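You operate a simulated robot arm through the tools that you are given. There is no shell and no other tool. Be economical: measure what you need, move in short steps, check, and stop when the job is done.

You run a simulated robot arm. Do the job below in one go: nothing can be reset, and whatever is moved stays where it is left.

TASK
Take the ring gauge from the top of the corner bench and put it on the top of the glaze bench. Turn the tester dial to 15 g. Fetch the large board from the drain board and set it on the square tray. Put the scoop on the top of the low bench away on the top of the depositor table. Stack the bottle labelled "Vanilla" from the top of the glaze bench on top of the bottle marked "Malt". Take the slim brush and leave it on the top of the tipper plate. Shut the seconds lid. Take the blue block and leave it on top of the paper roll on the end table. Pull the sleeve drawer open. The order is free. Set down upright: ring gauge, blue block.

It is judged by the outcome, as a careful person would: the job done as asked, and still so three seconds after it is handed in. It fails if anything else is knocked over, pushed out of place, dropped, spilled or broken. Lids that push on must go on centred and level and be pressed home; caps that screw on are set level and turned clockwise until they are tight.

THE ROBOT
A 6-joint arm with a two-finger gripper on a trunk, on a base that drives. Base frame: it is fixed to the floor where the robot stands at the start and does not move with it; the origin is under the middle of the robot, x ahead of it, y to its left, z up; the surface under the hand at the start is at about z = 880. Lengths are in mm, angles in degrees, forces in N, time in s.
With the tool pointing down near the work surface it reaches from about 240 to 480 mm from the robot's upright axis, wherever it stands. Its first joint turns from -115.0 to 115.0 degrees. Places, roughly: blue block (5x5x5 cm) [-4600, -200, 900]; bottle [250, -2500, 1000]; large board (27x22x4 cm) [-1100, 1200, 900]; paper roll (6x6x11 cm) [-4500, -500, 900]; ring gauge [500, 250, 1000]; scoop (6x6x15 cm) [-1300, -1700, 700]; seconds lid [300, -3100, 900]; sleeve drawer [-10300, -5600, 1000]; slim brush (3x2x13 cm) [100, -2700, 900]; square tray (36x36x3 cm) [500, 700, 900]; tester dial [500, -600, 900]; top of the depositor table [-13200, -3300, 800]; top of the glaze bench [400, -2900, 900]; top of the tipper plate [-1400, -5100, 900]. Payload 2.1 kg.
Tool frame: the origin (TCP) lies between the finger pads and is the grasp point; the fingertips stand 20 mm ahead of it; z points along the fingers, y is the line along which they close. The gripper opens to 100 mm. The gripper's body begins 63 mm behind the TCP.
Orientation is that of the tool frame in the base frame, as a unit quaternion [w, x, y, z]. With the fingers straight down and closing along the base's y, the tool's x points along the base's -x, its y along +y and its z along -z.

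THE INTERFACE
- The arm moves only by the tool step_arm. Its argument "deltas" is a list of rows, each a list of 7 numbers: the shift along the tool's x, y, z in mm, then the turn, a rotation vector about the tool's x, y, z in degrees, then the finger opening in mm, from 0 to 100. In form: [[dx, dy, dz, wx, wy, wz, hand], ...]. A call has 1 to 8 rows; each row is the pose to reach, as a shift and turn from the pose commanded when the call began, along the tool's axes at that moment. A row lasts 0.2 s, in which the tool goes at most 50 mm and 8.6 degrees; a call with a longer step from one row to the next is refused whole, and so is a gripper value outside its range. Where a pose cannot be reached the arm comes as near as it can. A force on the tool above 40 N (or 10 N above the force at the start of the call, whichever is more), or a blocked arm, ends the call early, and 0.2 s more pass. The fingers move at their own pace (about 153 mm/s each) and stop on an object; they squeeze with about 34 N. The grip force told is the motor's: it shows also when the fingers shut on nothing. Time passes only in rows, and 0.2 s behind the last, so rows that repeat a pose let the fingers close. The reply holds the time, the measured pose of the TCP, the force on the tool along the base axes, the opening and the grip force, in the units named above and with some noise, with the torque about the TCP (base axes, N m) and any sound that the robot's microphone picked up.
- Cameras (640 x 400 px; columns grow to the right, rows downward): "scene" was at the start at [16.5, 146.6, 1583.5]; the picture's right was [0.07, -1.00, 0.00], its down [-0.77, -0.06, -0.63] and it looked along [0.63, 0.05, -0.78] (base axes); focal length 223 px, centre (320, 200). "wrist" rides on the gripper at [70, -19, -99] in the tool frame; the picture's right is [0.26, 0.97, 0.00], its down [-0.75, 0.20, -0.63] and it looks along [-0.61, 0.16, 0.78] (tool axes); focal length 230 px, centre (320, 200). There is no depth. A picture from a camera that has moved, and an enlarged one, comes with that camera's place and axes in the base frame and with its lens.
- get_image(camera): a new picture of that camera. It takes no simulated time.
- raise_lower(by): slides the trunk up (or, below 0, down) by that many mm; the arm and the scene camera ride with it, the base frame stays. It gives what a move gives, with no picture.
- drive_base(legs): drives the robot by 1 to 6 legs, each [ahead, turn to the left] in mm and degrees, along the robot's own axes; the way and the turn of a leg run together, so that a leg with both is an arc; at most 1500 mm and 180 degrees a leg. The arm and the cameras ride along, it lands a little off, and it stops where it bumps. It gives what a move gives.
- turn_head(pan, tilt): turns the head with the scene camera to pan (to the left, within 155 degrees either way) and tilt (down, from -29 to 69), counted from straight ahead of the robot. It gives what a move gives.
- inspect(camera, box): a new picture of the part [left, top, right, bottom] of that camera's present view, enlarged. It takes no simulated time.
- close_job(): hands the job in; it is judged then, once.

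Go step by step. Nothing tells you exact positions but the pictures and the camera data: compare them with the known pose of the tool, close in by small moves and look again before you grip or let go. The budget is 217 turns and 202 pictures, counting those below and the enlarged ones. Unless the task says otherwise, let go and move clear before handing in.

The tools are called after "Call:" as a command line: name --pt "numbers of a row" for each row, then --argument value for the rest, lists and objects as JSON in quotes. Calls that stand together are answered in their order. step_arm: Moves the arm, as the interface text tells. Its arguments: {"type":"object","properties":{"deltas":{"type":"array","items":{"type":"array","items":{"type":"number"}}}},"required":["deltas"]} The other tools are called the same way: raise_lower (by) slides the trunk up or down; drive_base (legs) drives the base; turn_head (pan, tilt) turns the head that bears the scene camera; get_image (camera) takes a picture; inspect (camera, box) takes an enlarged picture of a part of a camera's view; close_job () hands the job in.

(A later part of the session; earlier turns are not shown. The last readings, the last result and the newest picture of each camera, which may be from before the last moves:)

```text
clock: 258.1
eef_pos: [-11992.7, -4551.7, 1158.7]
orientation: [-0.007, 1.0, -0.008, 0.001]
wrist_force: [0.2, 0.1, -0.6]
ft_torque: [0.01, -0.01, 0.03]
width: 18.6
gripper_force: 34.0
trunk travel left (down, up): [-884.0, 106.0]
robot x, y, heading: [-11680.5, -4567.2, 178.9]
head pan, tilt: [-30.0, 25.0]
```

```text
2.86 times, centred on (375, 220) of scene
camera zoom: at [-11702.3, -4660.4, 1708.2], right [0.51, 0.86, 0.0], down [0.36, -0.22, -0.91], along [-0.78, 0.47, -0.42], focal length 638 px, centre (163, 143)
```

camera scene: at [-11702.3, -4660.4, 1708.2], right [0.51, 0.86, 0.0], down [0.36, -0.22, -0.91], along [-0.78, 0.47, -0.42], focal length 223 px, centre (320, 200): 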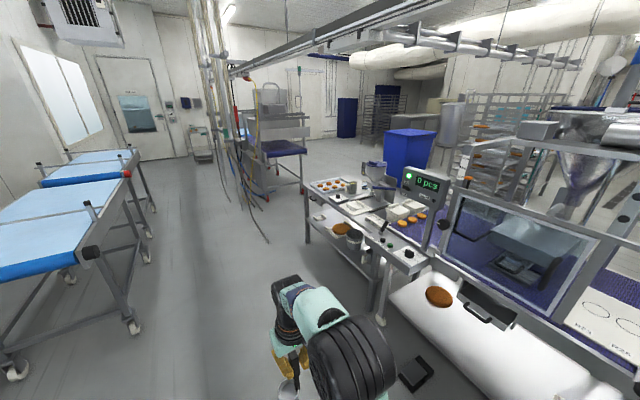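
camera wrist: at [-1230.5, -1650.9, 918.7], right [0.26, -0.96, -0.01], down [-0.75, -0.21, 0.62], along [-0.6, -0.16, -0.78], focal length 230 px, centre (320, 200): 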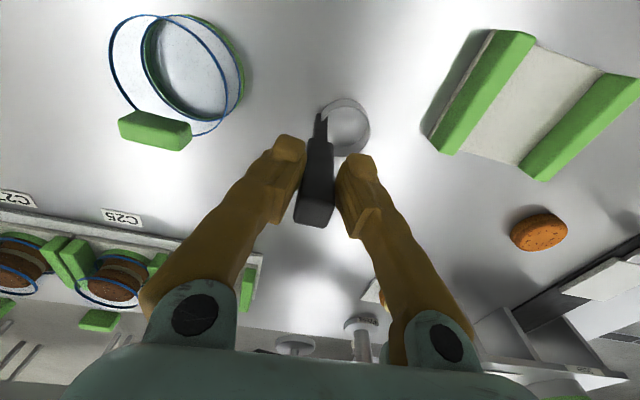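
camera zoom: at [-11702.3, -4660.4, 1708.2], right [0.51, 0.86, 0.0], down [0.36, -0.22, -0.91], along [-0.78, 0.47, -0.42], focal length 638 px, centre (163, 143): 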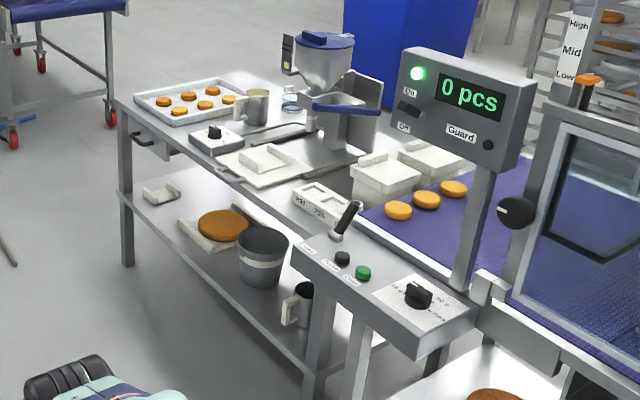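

The depositor table front edge is at y≈−3640, x −13760…−12650. There seems to be free space by the control box; I drive nearer to look.

Call:
drive_base --legs '[[1500, 0], [0, -89], [450, 0]]'

Call:
turn_head --pan 0 --tilt 40

Call:
get_image --camera "scene"

Call:
inspect --camera "scene" --box '[200, 120, 460, 280]'

```text
clock: 271.5
eef_pos: [-13159.4, -3781.1, 1159.9]
orientation: [-0.004, 0.714, -0.701, 0.006]
wrist_force: [-0.1, -1.1, -1.9]
ft_torque: [-0.02, -0.01, 0.04]
width: 18.8
gripper_force: 34.0
trunk travel left (down, up): [-884.0, 106.0]
robot x, y, heading: [-13167.3, -4092.3, 90.8]
head pan, tilt: [-30.0, 25.0]
```

```text
clock: 272.5
eef_pos: [-13159.6, -3782.1, 1159.4]
orientation: [-0.004, 0.713, -0.701, 0.006]
wrist_force: [0.8, 0.3, -1.8]
ft_torque: [-0.01, -0.03, 0.01]
width: 18.8
gripper_force: 33.9
trunk travel left (down, up): [-884.0, 106.0]
robot x, y, heading: [-13166.2, -4092.8, 90.9]
head pan, tilt: [0.0, 40.0]
```

```text
92 pictures are left
camera scene: at [-13304.2, -4069.3, 1684.9], right [1.0, 0.02, 0.0], down [0.01, -0.64, -0.77], along [-0.01, 0.77, -0.64], focal length 223 px, centre (320, 200)
```

scene: 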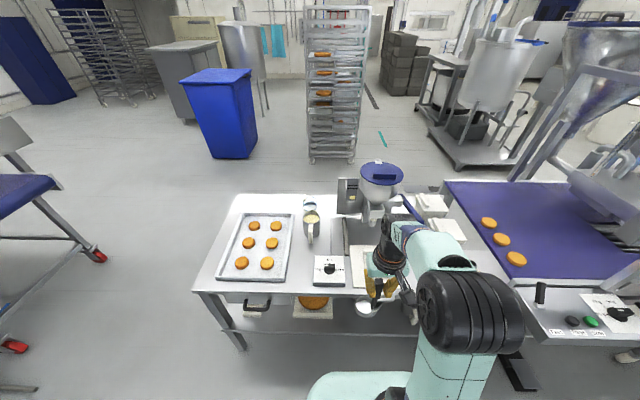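

```text
2.46 times, centred on (330, 200) of scene
camera zoom: at [-13304.2, -4069.3, 1684.9], right [1.0, 0.02, 0.0], down [0.01, -0.64, -0.77], along [-0.01, 0.77, -0.64], focal length 550 px, centre (295, 200)
```

zoom: 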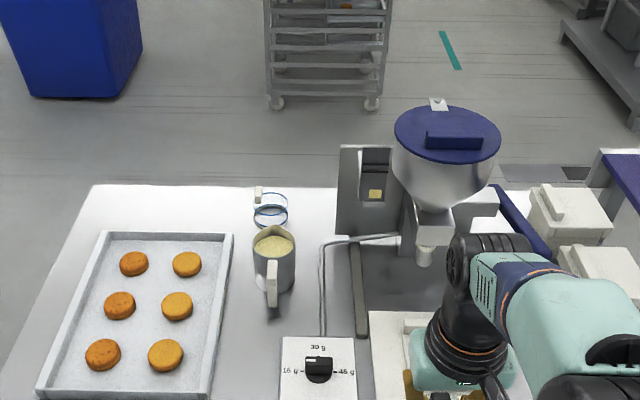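

The gap between the cake tray and the control box (x −13343…−13461, y≈−3505, table z≈840) fits the scoop. I drive up and move over it.

Call:
drive_base --legs '[[190, 0]]'

Call:
step_arm --pt "0 45 0 0 0 0 0" --pt "0 90 0 0 0 0 0" --pt "0 135 0 0 0 0 0" --pt "-10 180 0 0 0 0 0" --pt "-30 215 0 0 0 0 0" --pt "-60 215 30 0 0 0 0"

Call:
get_image --camera "wrist"

Call:
get_image --camera "scene"

```text
clock: 274.1
eef_pos: [-13164.3, -3589.7, 1160.7]
orientation: [-0.005, 0.715, -0.7, 0.006]
wrist_force: [-0.1, 0.5, -1.5]
ft_torque: [0.0, -0.04, -0.02]
width: 18.7
gripper_force: 34.0
trunk travel left (down, up): [-884.0, 106.0]
robot x, y, heading: [-13167.3, -3894.7, 91.3]
head pan, tilt: [0.0, 40.0]
```

```text
clock: 275.4
eef_pos: [-13379.2, -3531.9, 1125.3]
orientation: [-0.003, 0.714, -0.7, 0.008]
wrist_force: [0.6, 0.0, -2.3]
ft_torque: [-0.05, 0.0, -0.03]
width: 19.0
gripper_force: 33.7
trunk travel left (down, up): [-884.0, 106.0]
robot x, y, heading: [-13163.6, -3897.7, 91.4]
head pan, tilt: [0.0, 40.0]
```

```text
90 pictures are left
camera wrist: at [-13360.0, -3600.2, 1224.1], right [-0.96, -0.28, -0.01], down [-0.22, 0.75, 0.62], along [-0.16, 0.6, -0.78], focal length 230 px, centre (320, 200)
```

wrist: 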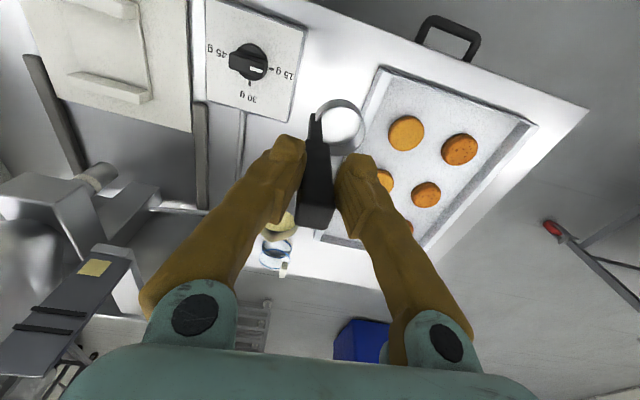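

```text
89 pictures are left
camera scene: at [-13308.2, -3872.3, 1684.8], right [1.0, 0.02, 0.0], down [0.01, -0.64, -0.76], along [-0.02, 0.76, -0.64], focal length 223 px, centre (320, 200)
```

scene: 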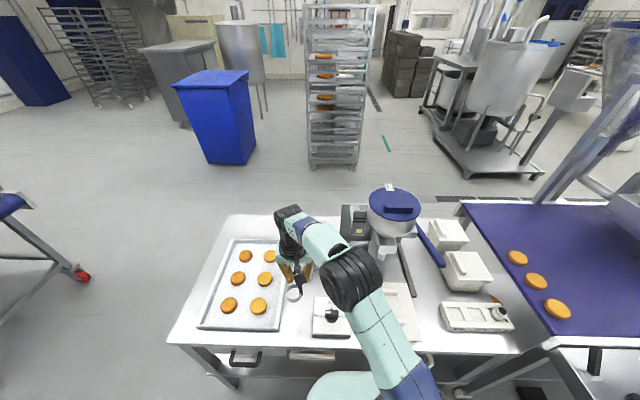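

The landing spot between box and tray is clear. I lower.

Call:
step_arm --pt "0 6 40 0 0 0 0" --pt "0 6 80 0 0 0 0" --pt "0 6 120 0 0 0 0" --pt "0 6 140 0 0 0 0"

Call:
get_image --camera "wrist"

```text
clock: 276.4
eef_pos: [-13384.0, -3532.5, 985.9]
orientation: [-0.004, 0.714, -0.7, 0.007]
wrist_force: [-0.4, -0.1, -2.0]
ft_torque: [-0.01, -0.05, -0.02]
width: 18.5
gripper_force: 34.4
trunk travel left (down, up): [-884.0, 106.0]
robot x, y, heading: [-13167.6, -3900.3, 91.3]
head pan, tilt: [0.0, 40.0]
```

```text
88 pictures are left
camera wrist: at [-13365.6, -3601.1, 1085.2], right [-0.96, -0.28, -0.01], down [-0.22, 0.75, 0.62], along [-0.16, 0.6, -0.78], focal length 230 px, centre (320, 200)
```

wrist: 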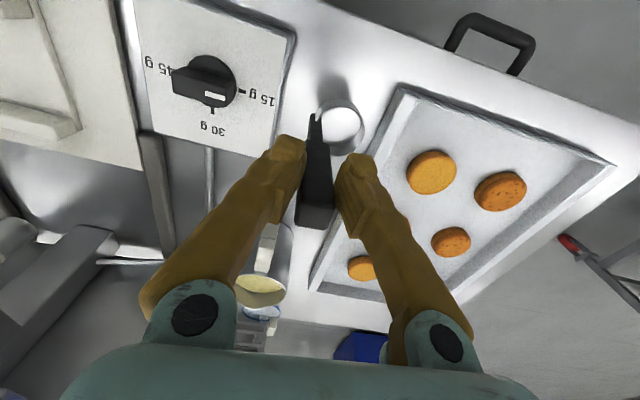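

Call:
step_arm --pt "0 -4 5 0 0 0 0" --pt "0 -4 10 0 0 0 0" --pt "0 -4 14 0 0 0 0" --pt "0 -4 18 0 0 0 0"

Call:
inspect --camera "wrist" --box '[260, 70, 420, 190]'

```text
clock: 277.4
eef_pos: [-13380.2, -3532.2, 969.2]
orientation: [-0.004, 0.714, -0.7, 0.006]
wrist_force: [0.3, 0.2, -1.3]
ft_torque: [-0.02, -0.04, 0.0]
width: 18.6
gripper_force: 34.3
trunk travel left (down, up): [-884.0, 106.0]
robot x, y, heading: [-13171.7, -3896.5, 91.3]
head pan, tilt: [0.0, 40.0]
```

```text
3.33 times, centred on (340, 130) of wrist
camera zoom: at [-13360.2, -3600.2, 1068.0], right [-0.96, -0.28, -0.01], down [-0.22, 0.75, 0.62], along [-0.16, 0.6, -0.78], focal length 767 px, centre (253, 433)
```

zoom: 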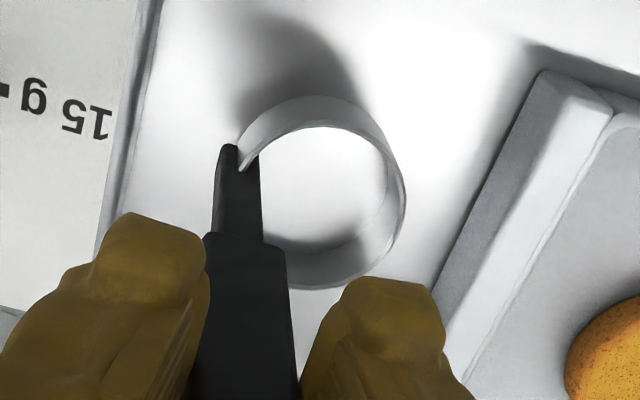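

Call:
step_arm --pt "0 0 3 0 0 0 0" --pt "0 0 6 0 0 0 0" --pt "0 0 9 0 0 0 0" --pt "0 0 11 0 0 0 0"

Call:
inspect --camera "wrist" --box '[260, 70, 420, 190]'

```text
clock: 278.4
eef_pos: [-13381.1, -3532.3, 956.9]
orientation: [-0.003, 0.714, -0.7, 0.006]
wrist_force: [0.2, 0.8, -1.4]
ft_torque: [-0.07, -0.04, 0.03]
width: 18.8
gripper_force: 33.7
trunk travel left (down, up): [-884.0, 106.0]
robot x, y, heading: [-13168.7, -3896.0, 91.1]
head pan, tilt: [0.0, 40.0]
```

```text
3.33 times, centred on (340, 130) of wrist
camera zoom: at [-13360.9, -3600.2, 1056.3], right [-0.96, -0.28, -0.01], down [-0.22, 0.75, 0.62], along [-0.16, 0.6, -0.78], focal length 767 px, centre (253, 433)
```

zoom: 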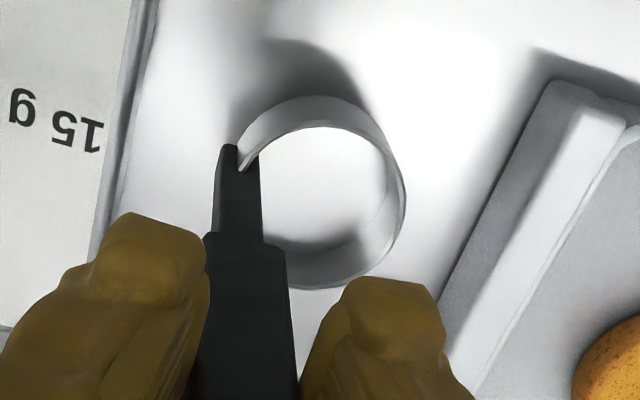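

Call:
step_arm --pt "0 0 3 0 0 0 0" --pt "0 0 6 0 0 0 0" --pt "0 0 9 0 0 0 0" --pt "0 0 12 0 0 0 0"

Call:
inspect --camera "wrist" --box '[260, 70, 420, 190]'

```text
clock: 279.4
eef_pos: [-13379.2, -3533.0, 944.3]
orientation: [-0.004, 0.714, -0.7, 0.006]
wrist_force: [-0.4, -0.6, -0.8]
ft_torque: [-0.04, -0.02, -0.02]
width: 18.9
gripper_force: 34.1
trunk travel left (down, up): [-884.0, 106.0]
robot x, y, heading: [-13171.5, -3896.4, 91.3]
head pan, tilt: [0.0, 40.0]
```

```text
3.33 times, centred on (340, 130) of wrist
camera zoom: at [-13360.5, -3600.5, 1044.4], right [-0.96, -0.28, -0.01], down [-0.22, 0.75, 0.62], along [-0.16, 0.6, -0.78], focal length 767 px, centre (253, 433)
```

zoom: 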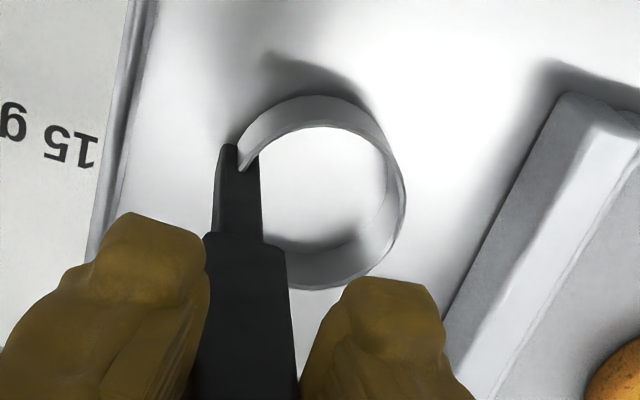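

Call:
step_arm --pt "0 0 3 0 0 0 0" --pt "0 0 6 0 0 0 0" --pt "0 0 9 0 0 0 0" --pt "0 0 12 0 0 0 0" --pt "0 0 14 0 0 0 0"

Call:
inspect --camera "wrist" --box '[260, 70, 420, 190]'

```text
clock: 280.6
eef_pos: [-13377.1, -3534.2, 934.1]
orientation: [-0.003, 0.714, -0.7, 0.003]
wrist_force: [4.7, 1.1, 27.2]
ft_torque: [0.16, -0.07, -0.07]
width: 18.7
gripper_force: 34.5
trunk travel left (down, up): [-884.0, 106.0]
robot x, y, heading: [-13167.1, -3902.8, 91.4]
head pan, tilt: [0.0, 40.0]
```

```text
3.33 times, centred on (340, 130) of wrist
camera zoom: at [-13357.6, -3602.8, 1032.4], right [-0.96, -0.28, -0.01], down [-0.22, 0.75, 0.63], along [-0.17, 0.61, -0.78], focal length 767 px, centre (253, 433)
```

zoom: 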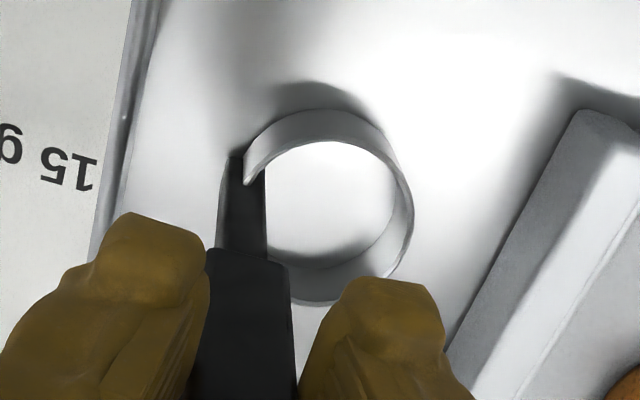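

Contact. I relieve slightly, release, and rise.

Call:
step_arm --pt "0 0 -3 0 0 0 0" --pt "0 0 -3 0 0 0 23" --pt "0 0 -3 0 0 0 30" --pt "0 0 -3 0 0 0 40" --pt "0 0 -40 0 0 0 40" --pt "0 0 -85 0 0 0 40" --pt "0 0 -130 0 0 0 60"

Call:
get_image --camera "wrist"

```text
clock: 282.2
eef_pos: [-13379.0, -3534.7, 1061.4]
orientation: [-0.004, 0.714, -0.7, 0.006]
wrist_force: [-0.3, -0.7, 0.0]
ft_torque: [0.04, 0.01, -0.05]
width: 60.0
gripper_force: 0.0
trunk travel left (down, up): [-884.0, 106.0]
robot x, y, heading: [-13169.1, -3895.7, 91.2]
head pan, tilt: [0.0, 40.0]
```

```text
83 pictures are left
camera wrist: at [-13360.4, -3603.2, 1160.7], right [-0.96, -0.28, -0.01], down [-0.22, 0.75, 0.62], along [-0.16, 0.6, -0.78], focal length 230 px, centre (320, 200)
```

wrist: 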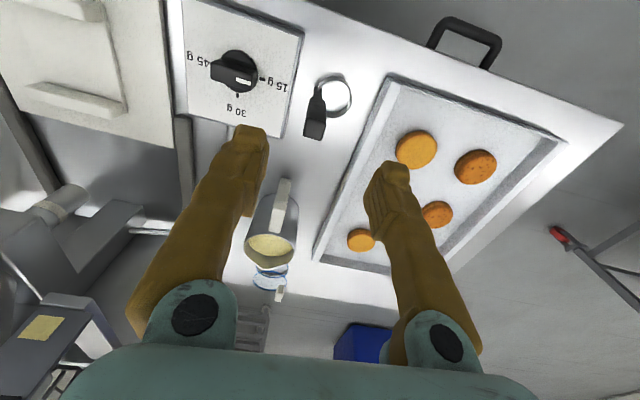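

The scoop stands on the depositor table. I fold the arm and drive back to the sleeve-drawer table.

Call:
step_arm --pt "0 0 -45 0 0 0 60" --pt "20 -40 -80 0 0 0 60" --pt "40 -80 -80 0 0 0 60" --pt "60 -120 -80 0 0 0 60" --pt "75 -160 -80 0 0 0 60" --pt "75 -200 -80 0 0 0 60"

Call:
drive_base --legs '[[-650, 0], [0, -91], [1450, 0], [1420, 0], [0, -90], [450, 0]]'

Call:
turn_head --pan 0 --tilt 35

Call:
get_image --camera "scene"

```text
refused: row 2 steps farther than a row can; nothing moved
```

```text
clock: 309.5
eef_pos: [-10099.9, -5511.7, 1060.6]
orientation: [-0.007, 0.72, 0.693, -0.004]
wrist_force: [0.1, -1.0, -0.8]
ft_torque: [0.0, 0.0, -0.02]
width: 59.8
gripper_force: 0.1
trunk travel left (down, up): [-884.0, 106.0]
robot x, y, heading: [-10290.5, -5134.5, -92.6]
head pan, tilt: [0.0, 40.0]
```

```text
clock: 310.1
eef_pos: [-10100.7, -5510.3, 1061.5]
orientation: [-0.008, 0.72, 0.694, -0.003]
wrist_force: [-0.9, 0.9, 0.4]
ft_torque: [0.03, 0.01, -0.01]
width: 60.2
gripper_force: 0.1
trunk travel left (down, up): [-884.0, 106.0]
robot x, y, heading: [-10288.2, -5136.2, -92.3]
head pan, tilt: [0.0, 35.0]
```

```text
82 pictures are left
camera scene: at [-10151.1, -5168.1, 1692.4], right [-1.0, 0.04, 0.0], down [0.02, 0.57, -0.82], along [-0.03, -0.82, -0.57], focal length 223 px, centre (320, 200)
```

scene: 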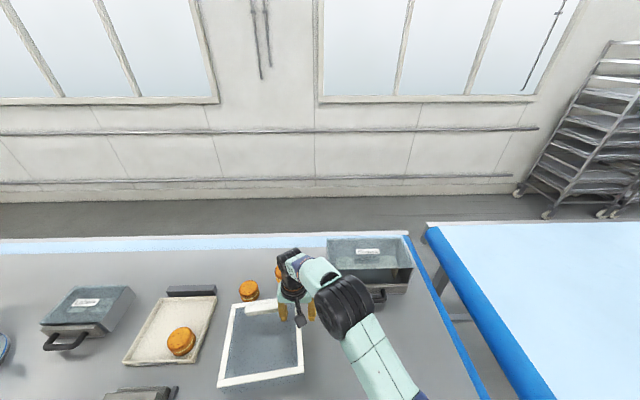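

Call:
inspect --camera "scene" --box '[300, 220, 440, 320]'

Call:
inspect --camera "scene" --box '[20, 270, 200, 400]'

```text
4.00 times, centred on (370, 270) of scene
camera zoom: at [-10151.1, -5168.1, 1692.4], right [-1.0, 0.04, 0.0], down [0.02, 0.57, -0.82], along [-0.03, -0.82, -0.57], focal length 893 px, centre (120, -80)
```

zoom: 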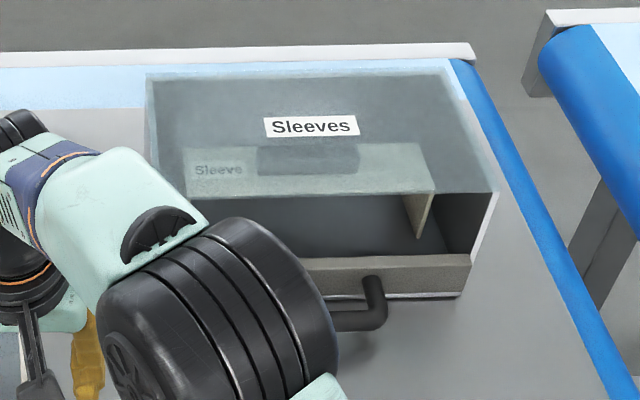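

```text
3.08 times, centred on (110, 335) of scene
camera zoom: at [-10151.1, -5168.1, 1692.4], right [-1.0, 0.04, 0.0], down [0.02, 0.57, -0.82], along [-0.03, -0.82, -0.57], focal length 687 px, centre (966, -215)
```

zoom: 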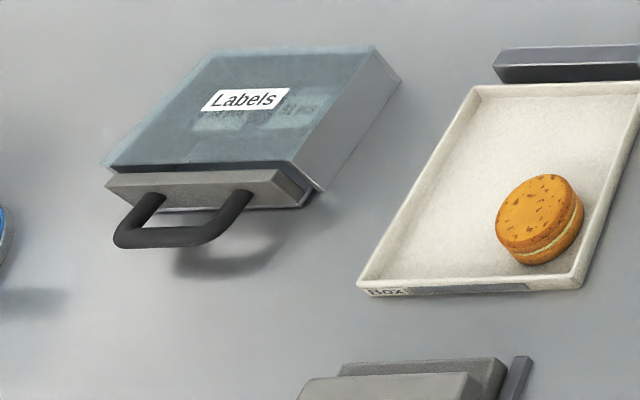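

The "Sleeves" drawer box is at x≈−10350, its U-handle pointing toward me at y≈−5638. I move the hand in front of it to look.

Call:
step_arm --pt "5 -45 -10 0 0 0 60" --pt "10 -90 -20 0 0 0 60" --pt "15 -135 -30 0 0 0 60" --pt "20 -180 -30 0 0 0 60" --pt "25 -225 -30 0 0 0 60" --pt "30 -255 -30 0 0 0 60"

Call:
get_image --camera "wrist"

Call:
get_image --camera "scene"

```text
clock: 311.5
eef_pos: [-10354.1, -5471.2, 1094.4]
orientation: [-0.006, 0.721, 0.693, -0.003]
wrist_force: [0.1, 0.3, 0.1]
ft_torque: [-0.03, 0.0, 0.03]
width: 60.0
gripper_force: 0.0
trunk travel left (down, up): [-884.0, 106.0]
robot x, y, heading: [-10291.6, -5135.8, -92.4]
head pan, tilt: [0.0, 35.0]
```

```text
79 pictures are left
camera wrist: at [-10368.8, -5400.1, 1194.1], right [0.98, 0.22, -0.01], down [0.18, -0.76, 0.62], along [0.13, -0.61, -0.78], focal length 230 px, centre (320, 200)
```

wrist: 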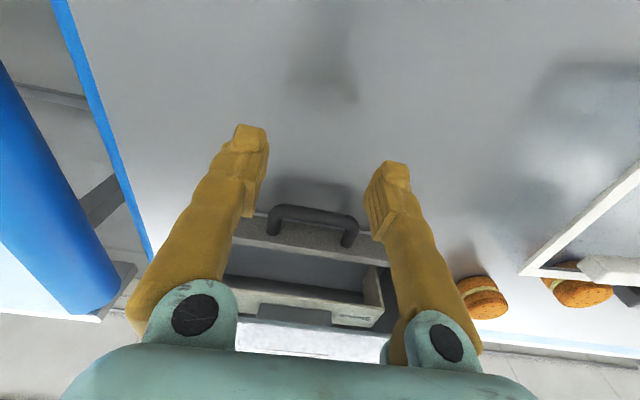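

```text
78 pictures are left
camera scene: at [-10152.3, -5167.6, 1692.5], right [-1.0, 0.04, 0.0], down [0.02, 0.57, -0.82], along [-0.03, -0.82, -0.57], focal length 223 px, centre (320, 200)
```

scene: 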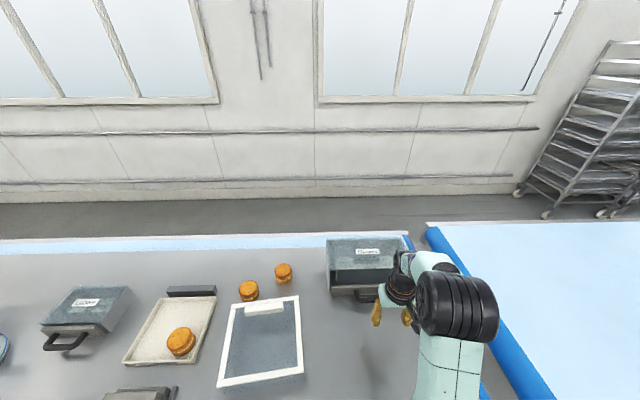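

The bar handle spans x −10381…−10292 at about y −5570, z≈1000. I'll rotate the wrist to close along y and look again from the side.

Call:
step_arm --pt "0 0 0 0 0 -8.5 60" --pt "0 0 0 0 0 -17 60" --pt "0 0 0 0 0 -25.5 60" --pt "0 0 0 0 0 -34 60" --pt "0 0 0 0 0 -42.5 60" --pt "0 0 0 0 0 -51 60" --pt "0 0 0 0 0 -59.5 60" --pt "0 0 0 0 0 -68 60"

Call:
step_arm --pt "0 0 0 0 0 -8.5 60" --pt "0 0 0 0 0 -17 60" --pt "0 0 0 0 0 -24 60"

Call:
get_image --camera "wrist"

```text
clock: 313.3
eef_pos: [-10353.9, -5471.9, 1095.0]
orientation: [-0.007, 0.209, 0.978, 0.001]
wrist_force: [0.3, -0.2, 0.0]
ft_torque: [-0.01, 0.02, 0.0]
width: 60.1
gripper_force: 0.1
trunk travel left (down, up): [-884.0, 106.0]
robot x, y, heading: [-10290.8, -5137.8, -92.2]
head pan, tilt: [0.0, 35.0]
```

```text
clock: 314.1
eef_pos: [-10354.2, -5471.3, 1093.7]
orientation: [-0.008, 0.0, 1.0, 0.002]
wrist_force: [0.3, -0.3, 1.2]
ft_torque: [0.02, 0.0, 0.02]
width: 59.9
gripper_force: 0.0
trunk travel left (down, up): [-884.0, 106.0]
robot x, y, heading: [-10291.3, -5135.8, -92.1]
head pan, tilt: [0.0, 35.0]
```

```text
77 pictures are left
camera wrist: at [-10422.1, -5489.7, 1194.0], right [-0.26, 0.97, 0.01], down [0.76, 0.2, 0.62], along [0.6, 0.17, -0.78], focal length 230 px, centre (320, 200)
```

wrist: 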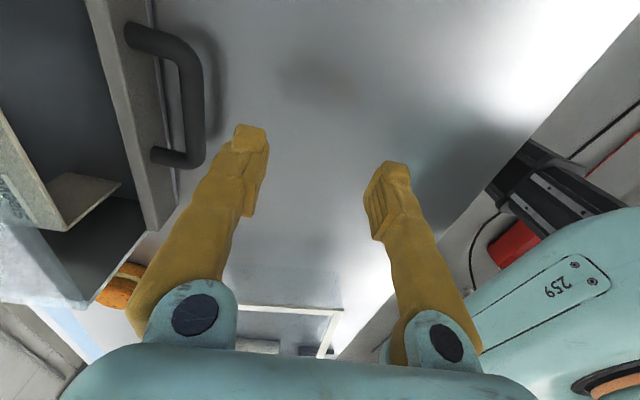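

The bar is at (−10338, −5578, 991), ~30 mm off the panel. I tilt 30° to keep the gripper body off the box, and pre-position.

Call:
step_arm --pt "-4 -16 8 7.5 0 0 40" --pt "-8 -32 16 15 0 0 28" --pt "-12 -48 24 22.5 0 0 28" --pt "-16 -64 31 30 0 0 28"

Call:
get_image --camera "wrist"

Call:
inspect --camera "scene" --box '[300, 220, 440, 340]'

```text
clock: 315.1
eef_pos: [-10337.6, -5534.8, 1075.5]
orientation: [0.0, -0.002, 0.974, -0.226]
wrist_force: [-0.1, 0.3, 0.2]
ft_torque: [0.01, -0.02, 0.02]
width: 28.3
gripper_force: 0.1
out of reach, approached as far as the arm can: row 4
trunk travel left (down, up): [-884.0, 106.0]
robot x, y, heading: [-10290.1, -5137.7, -92.1]
head pan, tilt: [0.0, 35.0]
```

```text
76 pictures are left
camera wrist: at [-10406.5, -5506.8, 1171.7], right [-0.26, 0.87, -0.43], down [0.75, 0.46, 0.48], along [0.61, -0.19, -0.77], focal length 230 px, centre (320, 200)
```

wrist: 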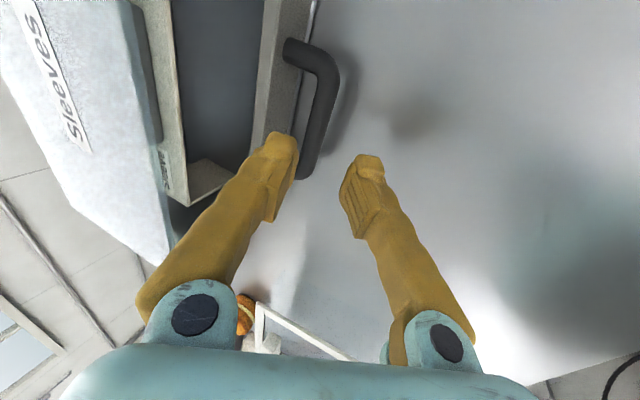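

```text
3.33 times, centred on (370, 280) of scene
camera zoom: at [-10151.2, -5168.2, 1692.4], right [-1.0, 0.04, 0.0], down [0.02, 0.57, -0.82], along [-0.03, -0.82, -0.57], focal length 744 px, centre (153, -67)
```

zoom: 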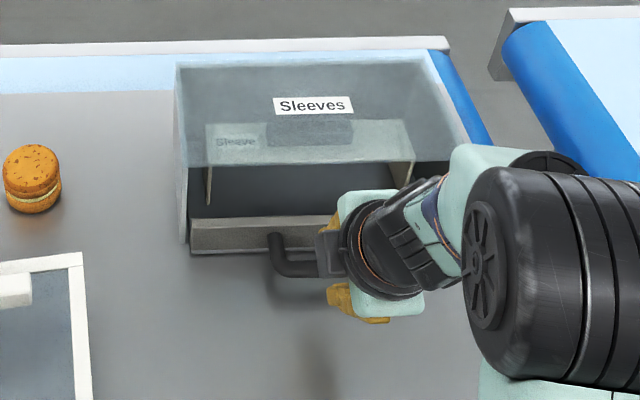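

The bar lies right along the finger axis. I advance 72 mm along the tool and close.

Call:
step_arm --pt "0 0 25 0 0 0 28" --pt "0 0 48 0 0 0 28" --pt "0 0 62 0 0 0 28"

Call:
get_image --camera "wrist"

```text
clock: 315.9
eef_pos: [-10337.3, -5571.2, 1028.9]
orientation: [0.0, -0.002, 0.974, -0.225]
wrist_force: [-0.2, 3.3, 1.9]
ft_torque: [0.05, -0.02, 0.03]
width: 28.2
gripper_force: 0.8
out of reach, approached as far as the arm can: row 2, 3
trunk travel left (down, up): [-884.0, 106.0]
robot x, y, heading: [-10293.7, -5135.1, -92.1]
head pan, tilt: [0.0, 35.0]
```

```text
74 pictures are left
camera wrist: at [-10406.4, -5543.9, 1125.6], right [-0.26, 0.87, -0.42], down [0.75, 0.46, 0.48], along [0.61, -0.19, -0.77], focal length 230 px, centre (320, 200)
```

wrist: 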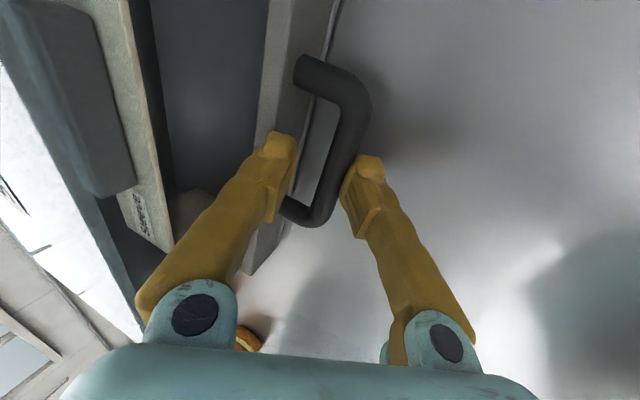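

The arm hit its reach limit slightly too far in y. I shift back 8 mm and lower the trunk instead.

Call:
step_arm --pt "0 0 -12 0 0 0 30" --pt "0 3 -14 0 0 0 30"

Call:
get_image --camera "wrist"

```text
clock: 316.5
eef_pos: [-10337.9, -5563.2, 1039.9]
orientation: [0.001, -0.002, 0.974, -0.225]
wrist_force: [-0.1, -0.6, -0.1]
ft_torque: [-0.02, 0.01, -0.01]
width: 29.6
gripper_force: 0.1
trunk travel left (down, up): [-884.0, 106.0]
robot x, y, heading: [-10289.2, -5135.5, -92.3]
head pan, tilt: [0.0, 35.0]
```

```text
73 pictures are left
camera wrist: at [-10406.2, -5536.1, 1136.7], right [-0.26, 0.87, -0.42], down [0.75, 0.46, 0.48], along [0.61, -0.19, -0.77], focal length 230 px, centre (320, 200)
```

wrist: 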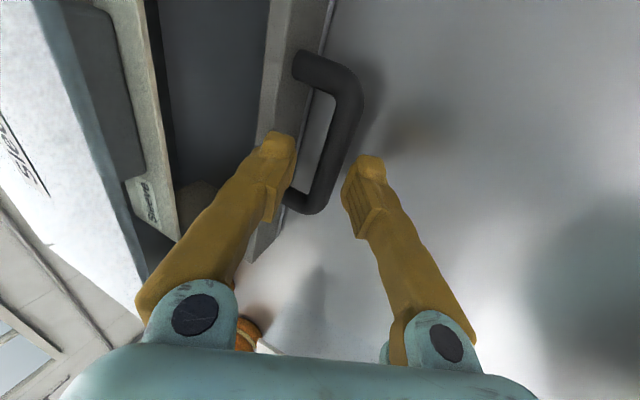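

Call:
raise_lower --by -26

Call:
get_image --camera "wrist"

```text
clock: 317.3
eef_pos: [-10337.2, -5564.2, 1013.1]
orientation: [0.001, -0.002, 0.974, -0.225]
wrist_force: [0.0, -0.1, -0.2]
ft_torque: [-0.02, 0.0, -0.01]
width: 30.1
gripper_force: 0.2
trunk travel left (down, up): [-858.0, 132.0]
robot x, y, heading: [-10289.3, -5133.9, -92.1]
head pan, tilt: [0.0, 35.0]
```

```text
72 pictures are left
camera wrist: at [-10406.1, -5536.8, 1110.4], right [-0.26, 0.87, -0.42], down [0.75, 0.46, 0.48], along [0.61, -0.19, -0.77], focal length 230 px, centre (320, 200)
```

wrist: 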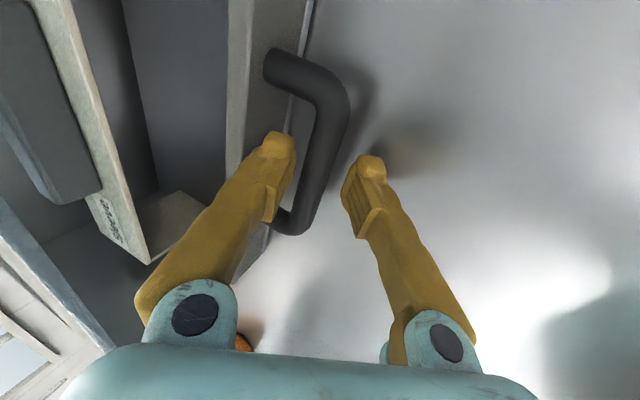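

Call:
step_arm --pt "0 0 0 0 0 0 10" --pt "0 0 0 0 0 0 0" --pt "0 0 0 0 0 0 0"

Call:
get_image --camera "wrist"

```text
clock: 318.1
eef_pos: [-10336.1, -5564.0, 1012.8]
orientation: [0.0, -0.001, 0.974, -0.226]
wrist_force: [-0.1, -0.4, 0.3]
ft_torque: [0.0, 0.45, 0.61]
width: 14.5
gripper_force: 40.9
trunk travel left (down, up): [-858.0, 132.0]
robot x, y, heading: [-10289.2, -5136.1, -92.0]
head pan, tilt: [0.0, 35.0]
```

```text
71 pictures are left
camera wrist: at [-10406.1, -5536.8, 1110.5], right [-0.26, 0.87, -0.42], down [0.75, 0.46, 0.48], along [0.61, -0.19, -0.77], focal length 230 px, centre (320, 200)
```

wrist: 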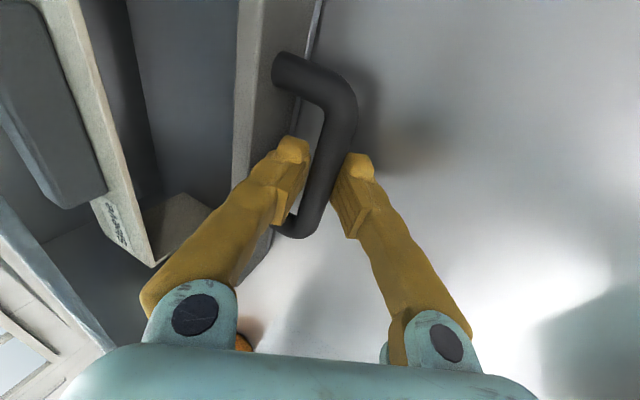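

Gripped the bar. I pull toward +y.

Call:
step_arm --pt "0 9 -4.4 0 0 0 0" --pt "0 18 -8.8 0 0 0 0" --pt "0 30 -14.7 0 0 0 0" --pt "0 42 -20.6 0 0 0 0" --pt "0 54 -26.5 0 0 0 0" --pt "0 66 -32.3 0 0 0 0" --pt "0 78 -38.2 0 0 0 0" --pt "0 90 -44 0 0 0 0"

Call:
get_image --camera "scene"

```text
clock: 318.6
eef_pos: [-10336.5, -5551.1, 1013.9]
orientation: [0.001, -0.002, 0.977, -0.214]
wrist_force: [-2.0, 0.0, -32.0]
ft_torque: [0.06, 0.86, 0.31]
width: 14.5
gripper_force: 40.0
out of reach, approached as far as the arm can: row 1, 2
trunk travel left (down, up): [-858.0, 132.0]
robot x, y, heading: [-10292.2, -5133.2, -92.3]
head pan, tilt: [0.0, 35.0]
stopped in row 2: the force on the tool passed its limit at 44 N (the readings are from after the stop); the commanded pose is now the measured one
```

```text
70 pictures are left
camera scene: at [-10152.4, -5173.3, 1666.1], right [-1.0, 0.04, 0.0], down [0.02, 0.58, -0.82], along [-0.03, -0.82, -0.58], focal length 223 px, centre (320, 200)
```

scene: 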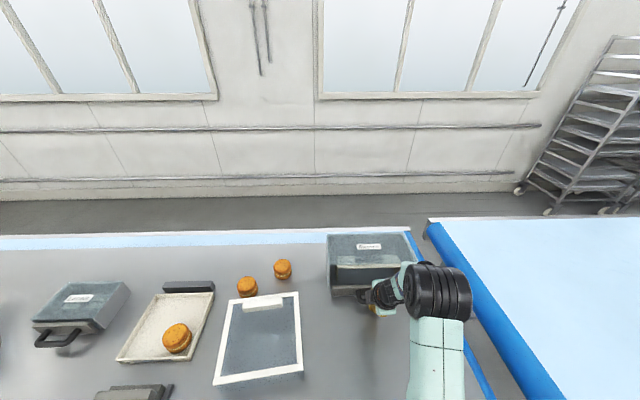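

The arm hit its workspace limit and lifted on the bar. I relieve that and pull by reversing the base.

Call:
raise_lower --by -3

Call:
drive_base --legs '[[-40, 0]]'

Call:
get_image --camera "wrist"

```text
clock: 319.2
eef_pos: [-10336.6, -5553.2, 1014.1]
orientation: [0.002, -0.002, 0.976, -0.216]
wrist_force: [-1.5, -0.2, -13.2]
ft_torque: [0.04, -0.08, 0.77]
width: 14.6
gripper_force: 40.8
trunk travel left (down, up): [-855.0, 135.0]
robot x, y, heading: [-10293.8, -5136.6, -92.2]
head pan, tilt: [0.0, 35.0]
```

```text
clock: 320.0
eef_pos: [-10336.9, -5515.5, 1013.4]
orientation: [0.0, -0.001, 0.976, -0.218]
wrist_force: [-4.9, -2.6, -9.5]
ft_torque: [-0.08, 0.29, 0.56]
width: 14.8
gripper_force: 41.1
trunk travel left (down, up): [-855.0, 135.0]
robot x, y, heading: [-10285.5, -5097.3, -92.2]
head pan, tilt: [0.0, 35.0]
```

```text
69 pictures are left
camera wrist: at [-10406.0, -5488.8, 1111.0], right [-0.26, 0.87, -0.41], down [0.75, 0.45, 0.49], along [0.61, -0.18, -0.77], focal length 230 px, centre (320, 200)
```

wrist: 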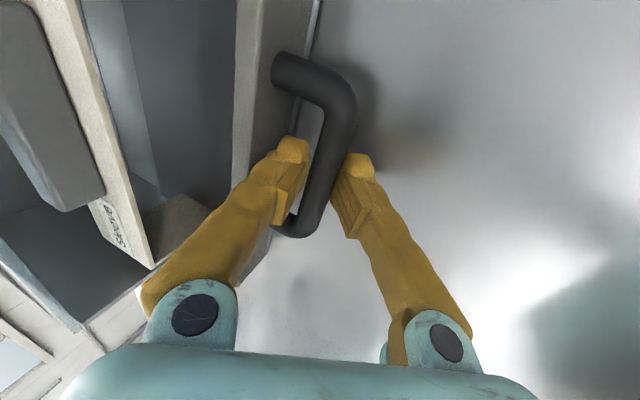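

The drawer follows. I pull another 60 mm and check that the box stays.

Call:
drive_base --legs '[[-60, 0]]'

Call:
inspect --camera "scene" --box '[280, 220, 460, 340]'

```text
clock: 321.0
eef_pos: [-10335.7, -5454.2, 1013.8]
orientation: [0.001, 0.001, 0.976, -0.217]
wrist_force: [-7.4, -0.9, -15.7]
ft_torque: [0.01, 0.64, 0.41]
width: 14.6
gripper_force: 40.6
trunk travel left (down, up): [-855.0, 135.0]
robot x, y, heading: [-10286.6, -5034.6, -92.3]
head pan, tilt: [0.0, 35.0]
```

```text
3.33 times, centred on (370, 280) of scene
camera zoom: at [-10151.7, -5073.4, 1663.8], right [-1.0, 0.04, 0.0], down [0.03, 0.58, -0.82], along [-0.03, -0.82, -0.58], focal length 744 px, centre (153, -67)
```

zoom: 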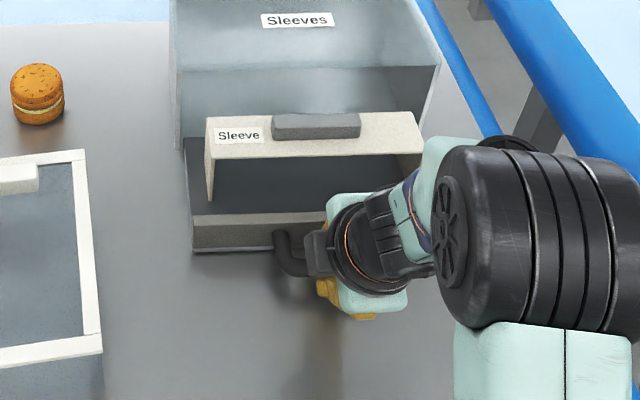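

The box stays and the drawer is ~115 mm open. I pull 40 mm more.

Call:
drive_base --legs '[[-40, 0]]'

Call:
inspect --camera "scene" --box '[280, 200, 460, 320]'

```text
clock: 321.9
eef_pos: [-10336.0, -5416.1, 1014.1]
orientation: [0.001, 0.0, 0.976, -0.218]
wrist_force: [-9.2, -1.4, -15.0]
ft_torque: [-0.05, 0.97, 0.28]
width: 14.7
gripper_force: 40.6
trunk travel left (down, up): [-855.0, 135.0]
robot x, y, heading: [-10283.7, -5001.5, -92.3]
head pan, tilt: [0.0, 35.0]
```

```text
3.33 times, centred on (370, 260) of scene
camera zoom: at [-10151.7, -5035.1, 1663.9], right [-1.0, 0.04, 0.0], down [0.03, 0.58, -0.82], along [-0.03, -0.82, -0.58], focal length 744 px, centre (153, 0)
```

zoom: 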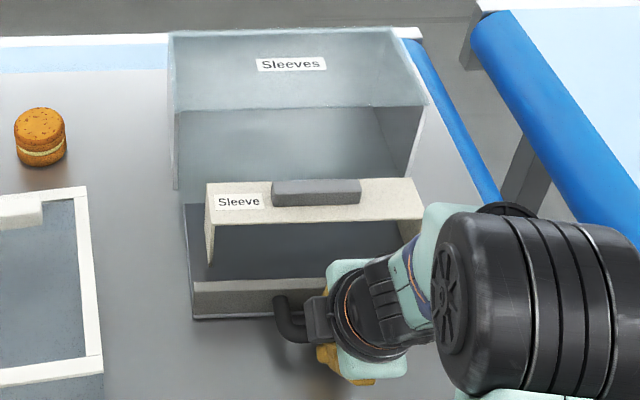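

Call:
get_image --camera "wrist"

Call:
turn_head --pan -10 --tilt 35

Call:
get_image --camera "scene"

```text
66 pictures are left
camera wrist: at [-10405.1, -5390.1, 1111.0], right [-0.26, 0.87, -0.41], down [0.75, 0.45, 0.49], along [0.61, -0.18, -0.77], focal length 230 px, centre (320, 200)
```

wrist: 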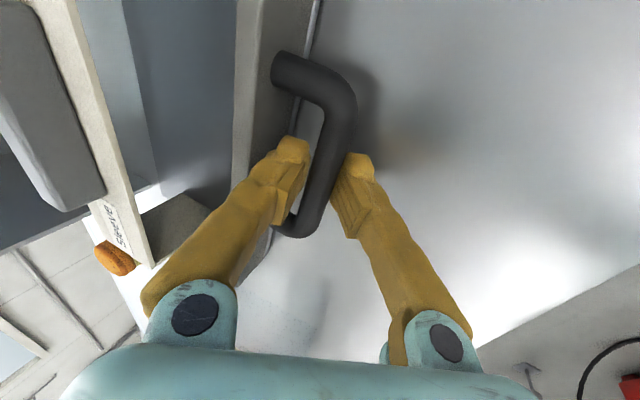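

```text
clock: 322.6
eef_pos: [-10335.8, -5415.3, 1014.4]
orientation: [0.0, 0.0, 0.976, -0.218]
wrist_force: [-8.4, 1.7, -19.9]
ft_torque: [0.11, 0.62, 0.4]
width: 14.4
gripper_force: 41.0
trunk travel left (down, up): [-855.0, 135.0]
robot x, y, heading: [-10284.5, -4995.2, -92.6]
head pan, tilt: [-10.0, 35.0]
```

```text
65 pictures are left
camera scene: at [-10165.7, -5030.9, 1663.6], right [-0.98, 0.21, 0.0], down [0.13, 0.56, -0.82], along [-0.17, -0.8, -0.58], focal length 223 px, centre (320, 200)
```

scene: 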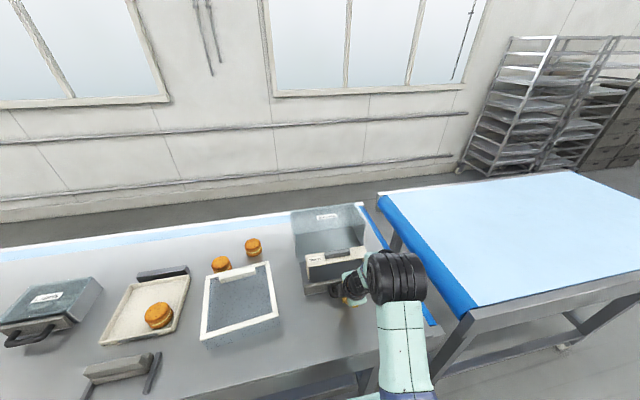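

The drawer is well open. I relieve the load, release and withdraw.

Call:
raise_lower --by -2

Call:
step_arm --pt "0 0 0 0 0 0 20" --pt "0 0 0 0 0 0 30" --pt "0 0 0 0 0 0 30" --pt "0 0 -25 0 0 0 30" --pt "0 0 -60 0 0 0 30" --pt "0 0 -100 0 0 0 40"

Call:
get_image --camera "wrist"

```text
clock: 323.1
eef_pos: [-10335.1, -5414.6, 1014.3]
orientation: [0.0, -0.001, 0.975, -0.221]
wrist_force: [-9.0, -2.4, -3.5]
ft_torque: [-0.02, 0.37, 0.51]
width: 14.6
gripper_force: 40.4
trunk travel left (down, up): [-853.0, 137.0]
robot x, y, heading: [-10284.6, -4994.8, -92.4]
head pan, tilt: [-10.0, 35.0]
```

```text
clock: 324.5
eef_pos: [-10336.7, -5369.8, 1105.6]
orientation: [0.0, 0.0, 0.976, -0.22]
wrist_force: [0.4, 0.2, 0.3]
ft_torque: [0.01, 0.01, 0.0]
width: 40.0
gripper_force: 0.0
trunk travel left (down, up): [-853.0, 137.0]
robot x, y, heading: [-10284.9, -4998.9, -92.6]
head pan, tilt: [-10.0, 35.0]
```

```text
64 pictures are left
camera wrist: at [-10404.9, -5341.7, 1202.1], right [-0.26, 0.87, -0.41], down [0.75, 0.45, 0.48], along [0.61, -0.19, -0.77], focal length 230 px, centre (320, 200)
```

wrist: 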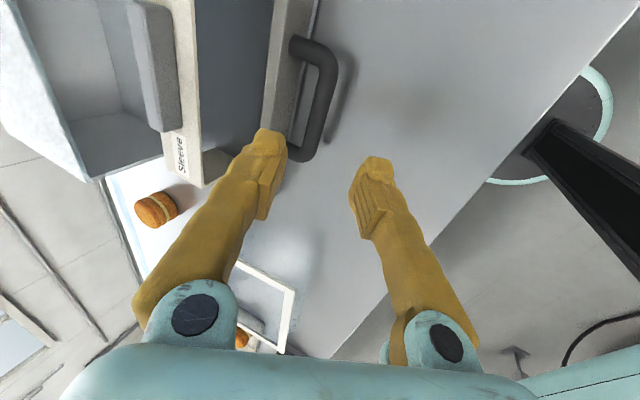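

The drawer rests open. I straighten the hand and start driving back east toward the end table.

Call:
step_arm --pt "0 0 -15 -6.5 0 0 60" --pt "0 0 -30 -13 0 0 60" --pt "0 0 -45 -19.5 0 0 60" --pt "0 10 -60 -26 0 0 60"

Call:
drive_base --legs '[[-420, 0], [0, 92], [1500, 0], [1500, 0], [1500, 0], [1140, 0]]'

Call:
drive_base --legs '[[0, 36], [1400, 0], [1220, 0], [0, 54], [1400, 0], [800, 0]]'

Call:
turn_head --pan 70 --tilt 20

Call:
get_image --camera "scene"

```text
clock: 325.5
eef_pos: [-10333.3, -5334.6, 1153.5]
orientation: [-0.002, 0.0, 1.0, 0.007]
wrist_force: [-0.7, 0.6, -0.3]
ft_torque: [-0.01, 0.02, 0.01]
width: 60.1
gripper_force: 0.1
trunk travel left (down, up): [-853.0, 137.0]
robot x, y, heading: [-10284.4, -4999.3, -92.3]
head pan, tilt: [-10.0, 35.0]
```

```text
clock: 358.6
eef_pos: [-4270.6, -4819.2, 1153.2]
orientation: [-0.004, -0.703, 0.711, 0.004]
wrist_force: [0.2, -0.1, 0.2]
ft_torque: [-0.03, 0.01, -0.02]
width: 60.0
gripper_force: 0.0
trunk travel left (down, up): [-853.0, 137.0]
robot x, y, heading: [-4605.7, -4771.4, -2.6]
head pan, tilt: [-10.0, 35.0]
```

```text
clock: 385.9
eef_pos: [-2369.9, -777.7, 1153.1]
orientation: [0.005, 1.0, 0.009, 0.001]
wrist_force: [-1.2, -0.5, -0.5]
ft_torque: [-0.01, -0.03, 0.02]
width: 60.1
gripper_force: 0.1
trunk travel left (down, up): [-853.0, 137.0]
robot x, y, heading: [-2413.2, -1117.4, 88.6]
head pan, tilt: [-10.0, 35.0]
```

```text
clock: 387.4
eef_pos: [-2369.7, -777.7, 1153.1]
orientation: [0.006, 1.0, 0.009, -0.001]
wrist_force: [-0.2, 0.5, -0.4]
ft_torque: [-0.01, 0.0, -0.02]
width: 60.1
gripper_force: 0.2
trunk travel left (down, up): [-853.0, 137.0]
robot x, y, heading: [-2414.7, -1118.6, 88.6]
head pan, tilt: [70.0, 20.0]
```

```text
63 pictures are left
camera scene: at [-2639.6, -1138.8, 1685.3], right [0.37, 0.93, 0.0], down [0.32, -0.13, -0.94], along [-0.87, 0.34, -0.34], focal length 223 px, centre (320, 200)
```

scene: 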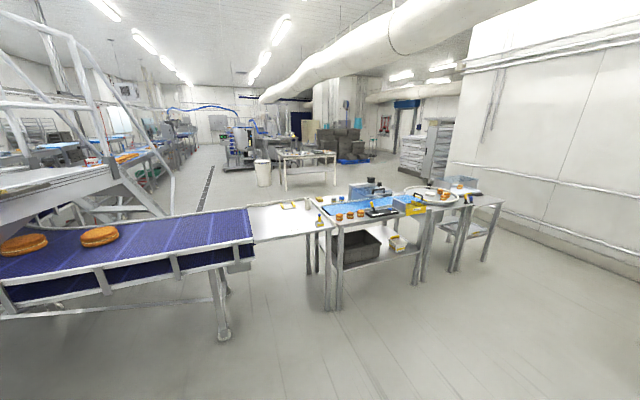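

Call:
inspect --camera "scene" --box '[230, 160, 510, 320]'

```text
2.29 times, centred on (370, 240) of scene
camera zoom: at [-2639.6, -1138.8, 1685.3], right [0.37, 0.93, 0.0], down [0.32, -0.13, -0.94], along [-0.87, 0.34, -0.34], focal length 510 px, centre (206, 109)
```

zoom: 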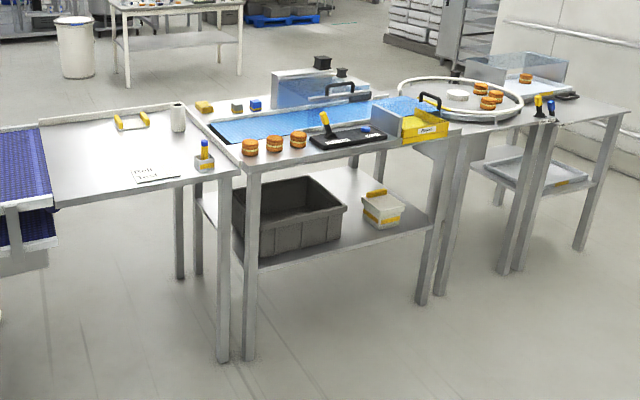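

The end table holds the paper roll (−4547, −520); the blue block is on the next table's west half (−4576, −145). I need the west side, going round the north end; I drive and look.

Call:
drive_base --legs '[[0, 46], [1300, 0], [0, -45], [700, 0]]'

Call:
turn_head --pan 20 --tilt 20

Call:
get_image --camera "scene"

```text
clock: 401.6
eef_pos: [-3233.3, 887.7, 1153.4]
orientation: [0.005, 1.0, -0.004, 0.001]
wrist_force: [0.2, -0.1, 0.1]
ft_torque: [-0.03, -0.03, 0.04]
width: 60.0
gripper_force: 0.1
trunk travel left (down, up): [-853.0, 137.0]
robot x, y, heading: [-3283.5, 548.9, 87.1]
head pan, tilt: [70.0, 20.0]
```

```text
clock: 402.8
eef_pos: [-3232.0, 888.0, 1153.9]
orientation: [0.005, 1.0, -0.004, 0.001]
wrist_force: [0.7, 0.2, -0.5]
ft_torque: [0.02, -0.01, -0.04]
width: 60.3
gripper_force: 0.1
trunk travel left (down, up): [-853.0, 137.0]
robot x, y, heading: [-3283.3, 550.9, 87.2]
head pan, tilt: [20.0, 20.0]
```

```text
61 pictures are left
camera scene: at [-3453.0, 587.2, 1685.3], right [0.96, 0.29, 0.0], down [0.1, -0.33, -0.94], along [-0.28, 0.9, -0.34], focal length 223 px, centre (320, 200)
```

scene: 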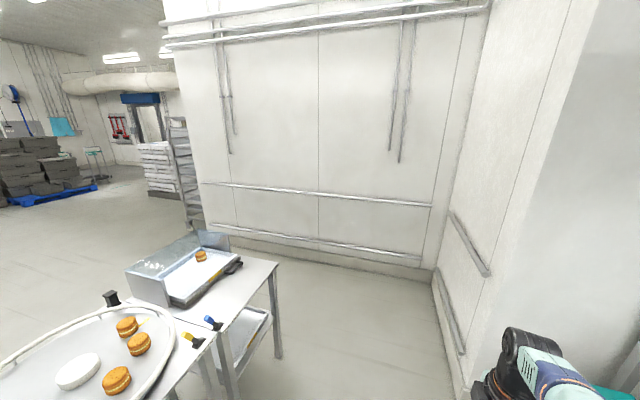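

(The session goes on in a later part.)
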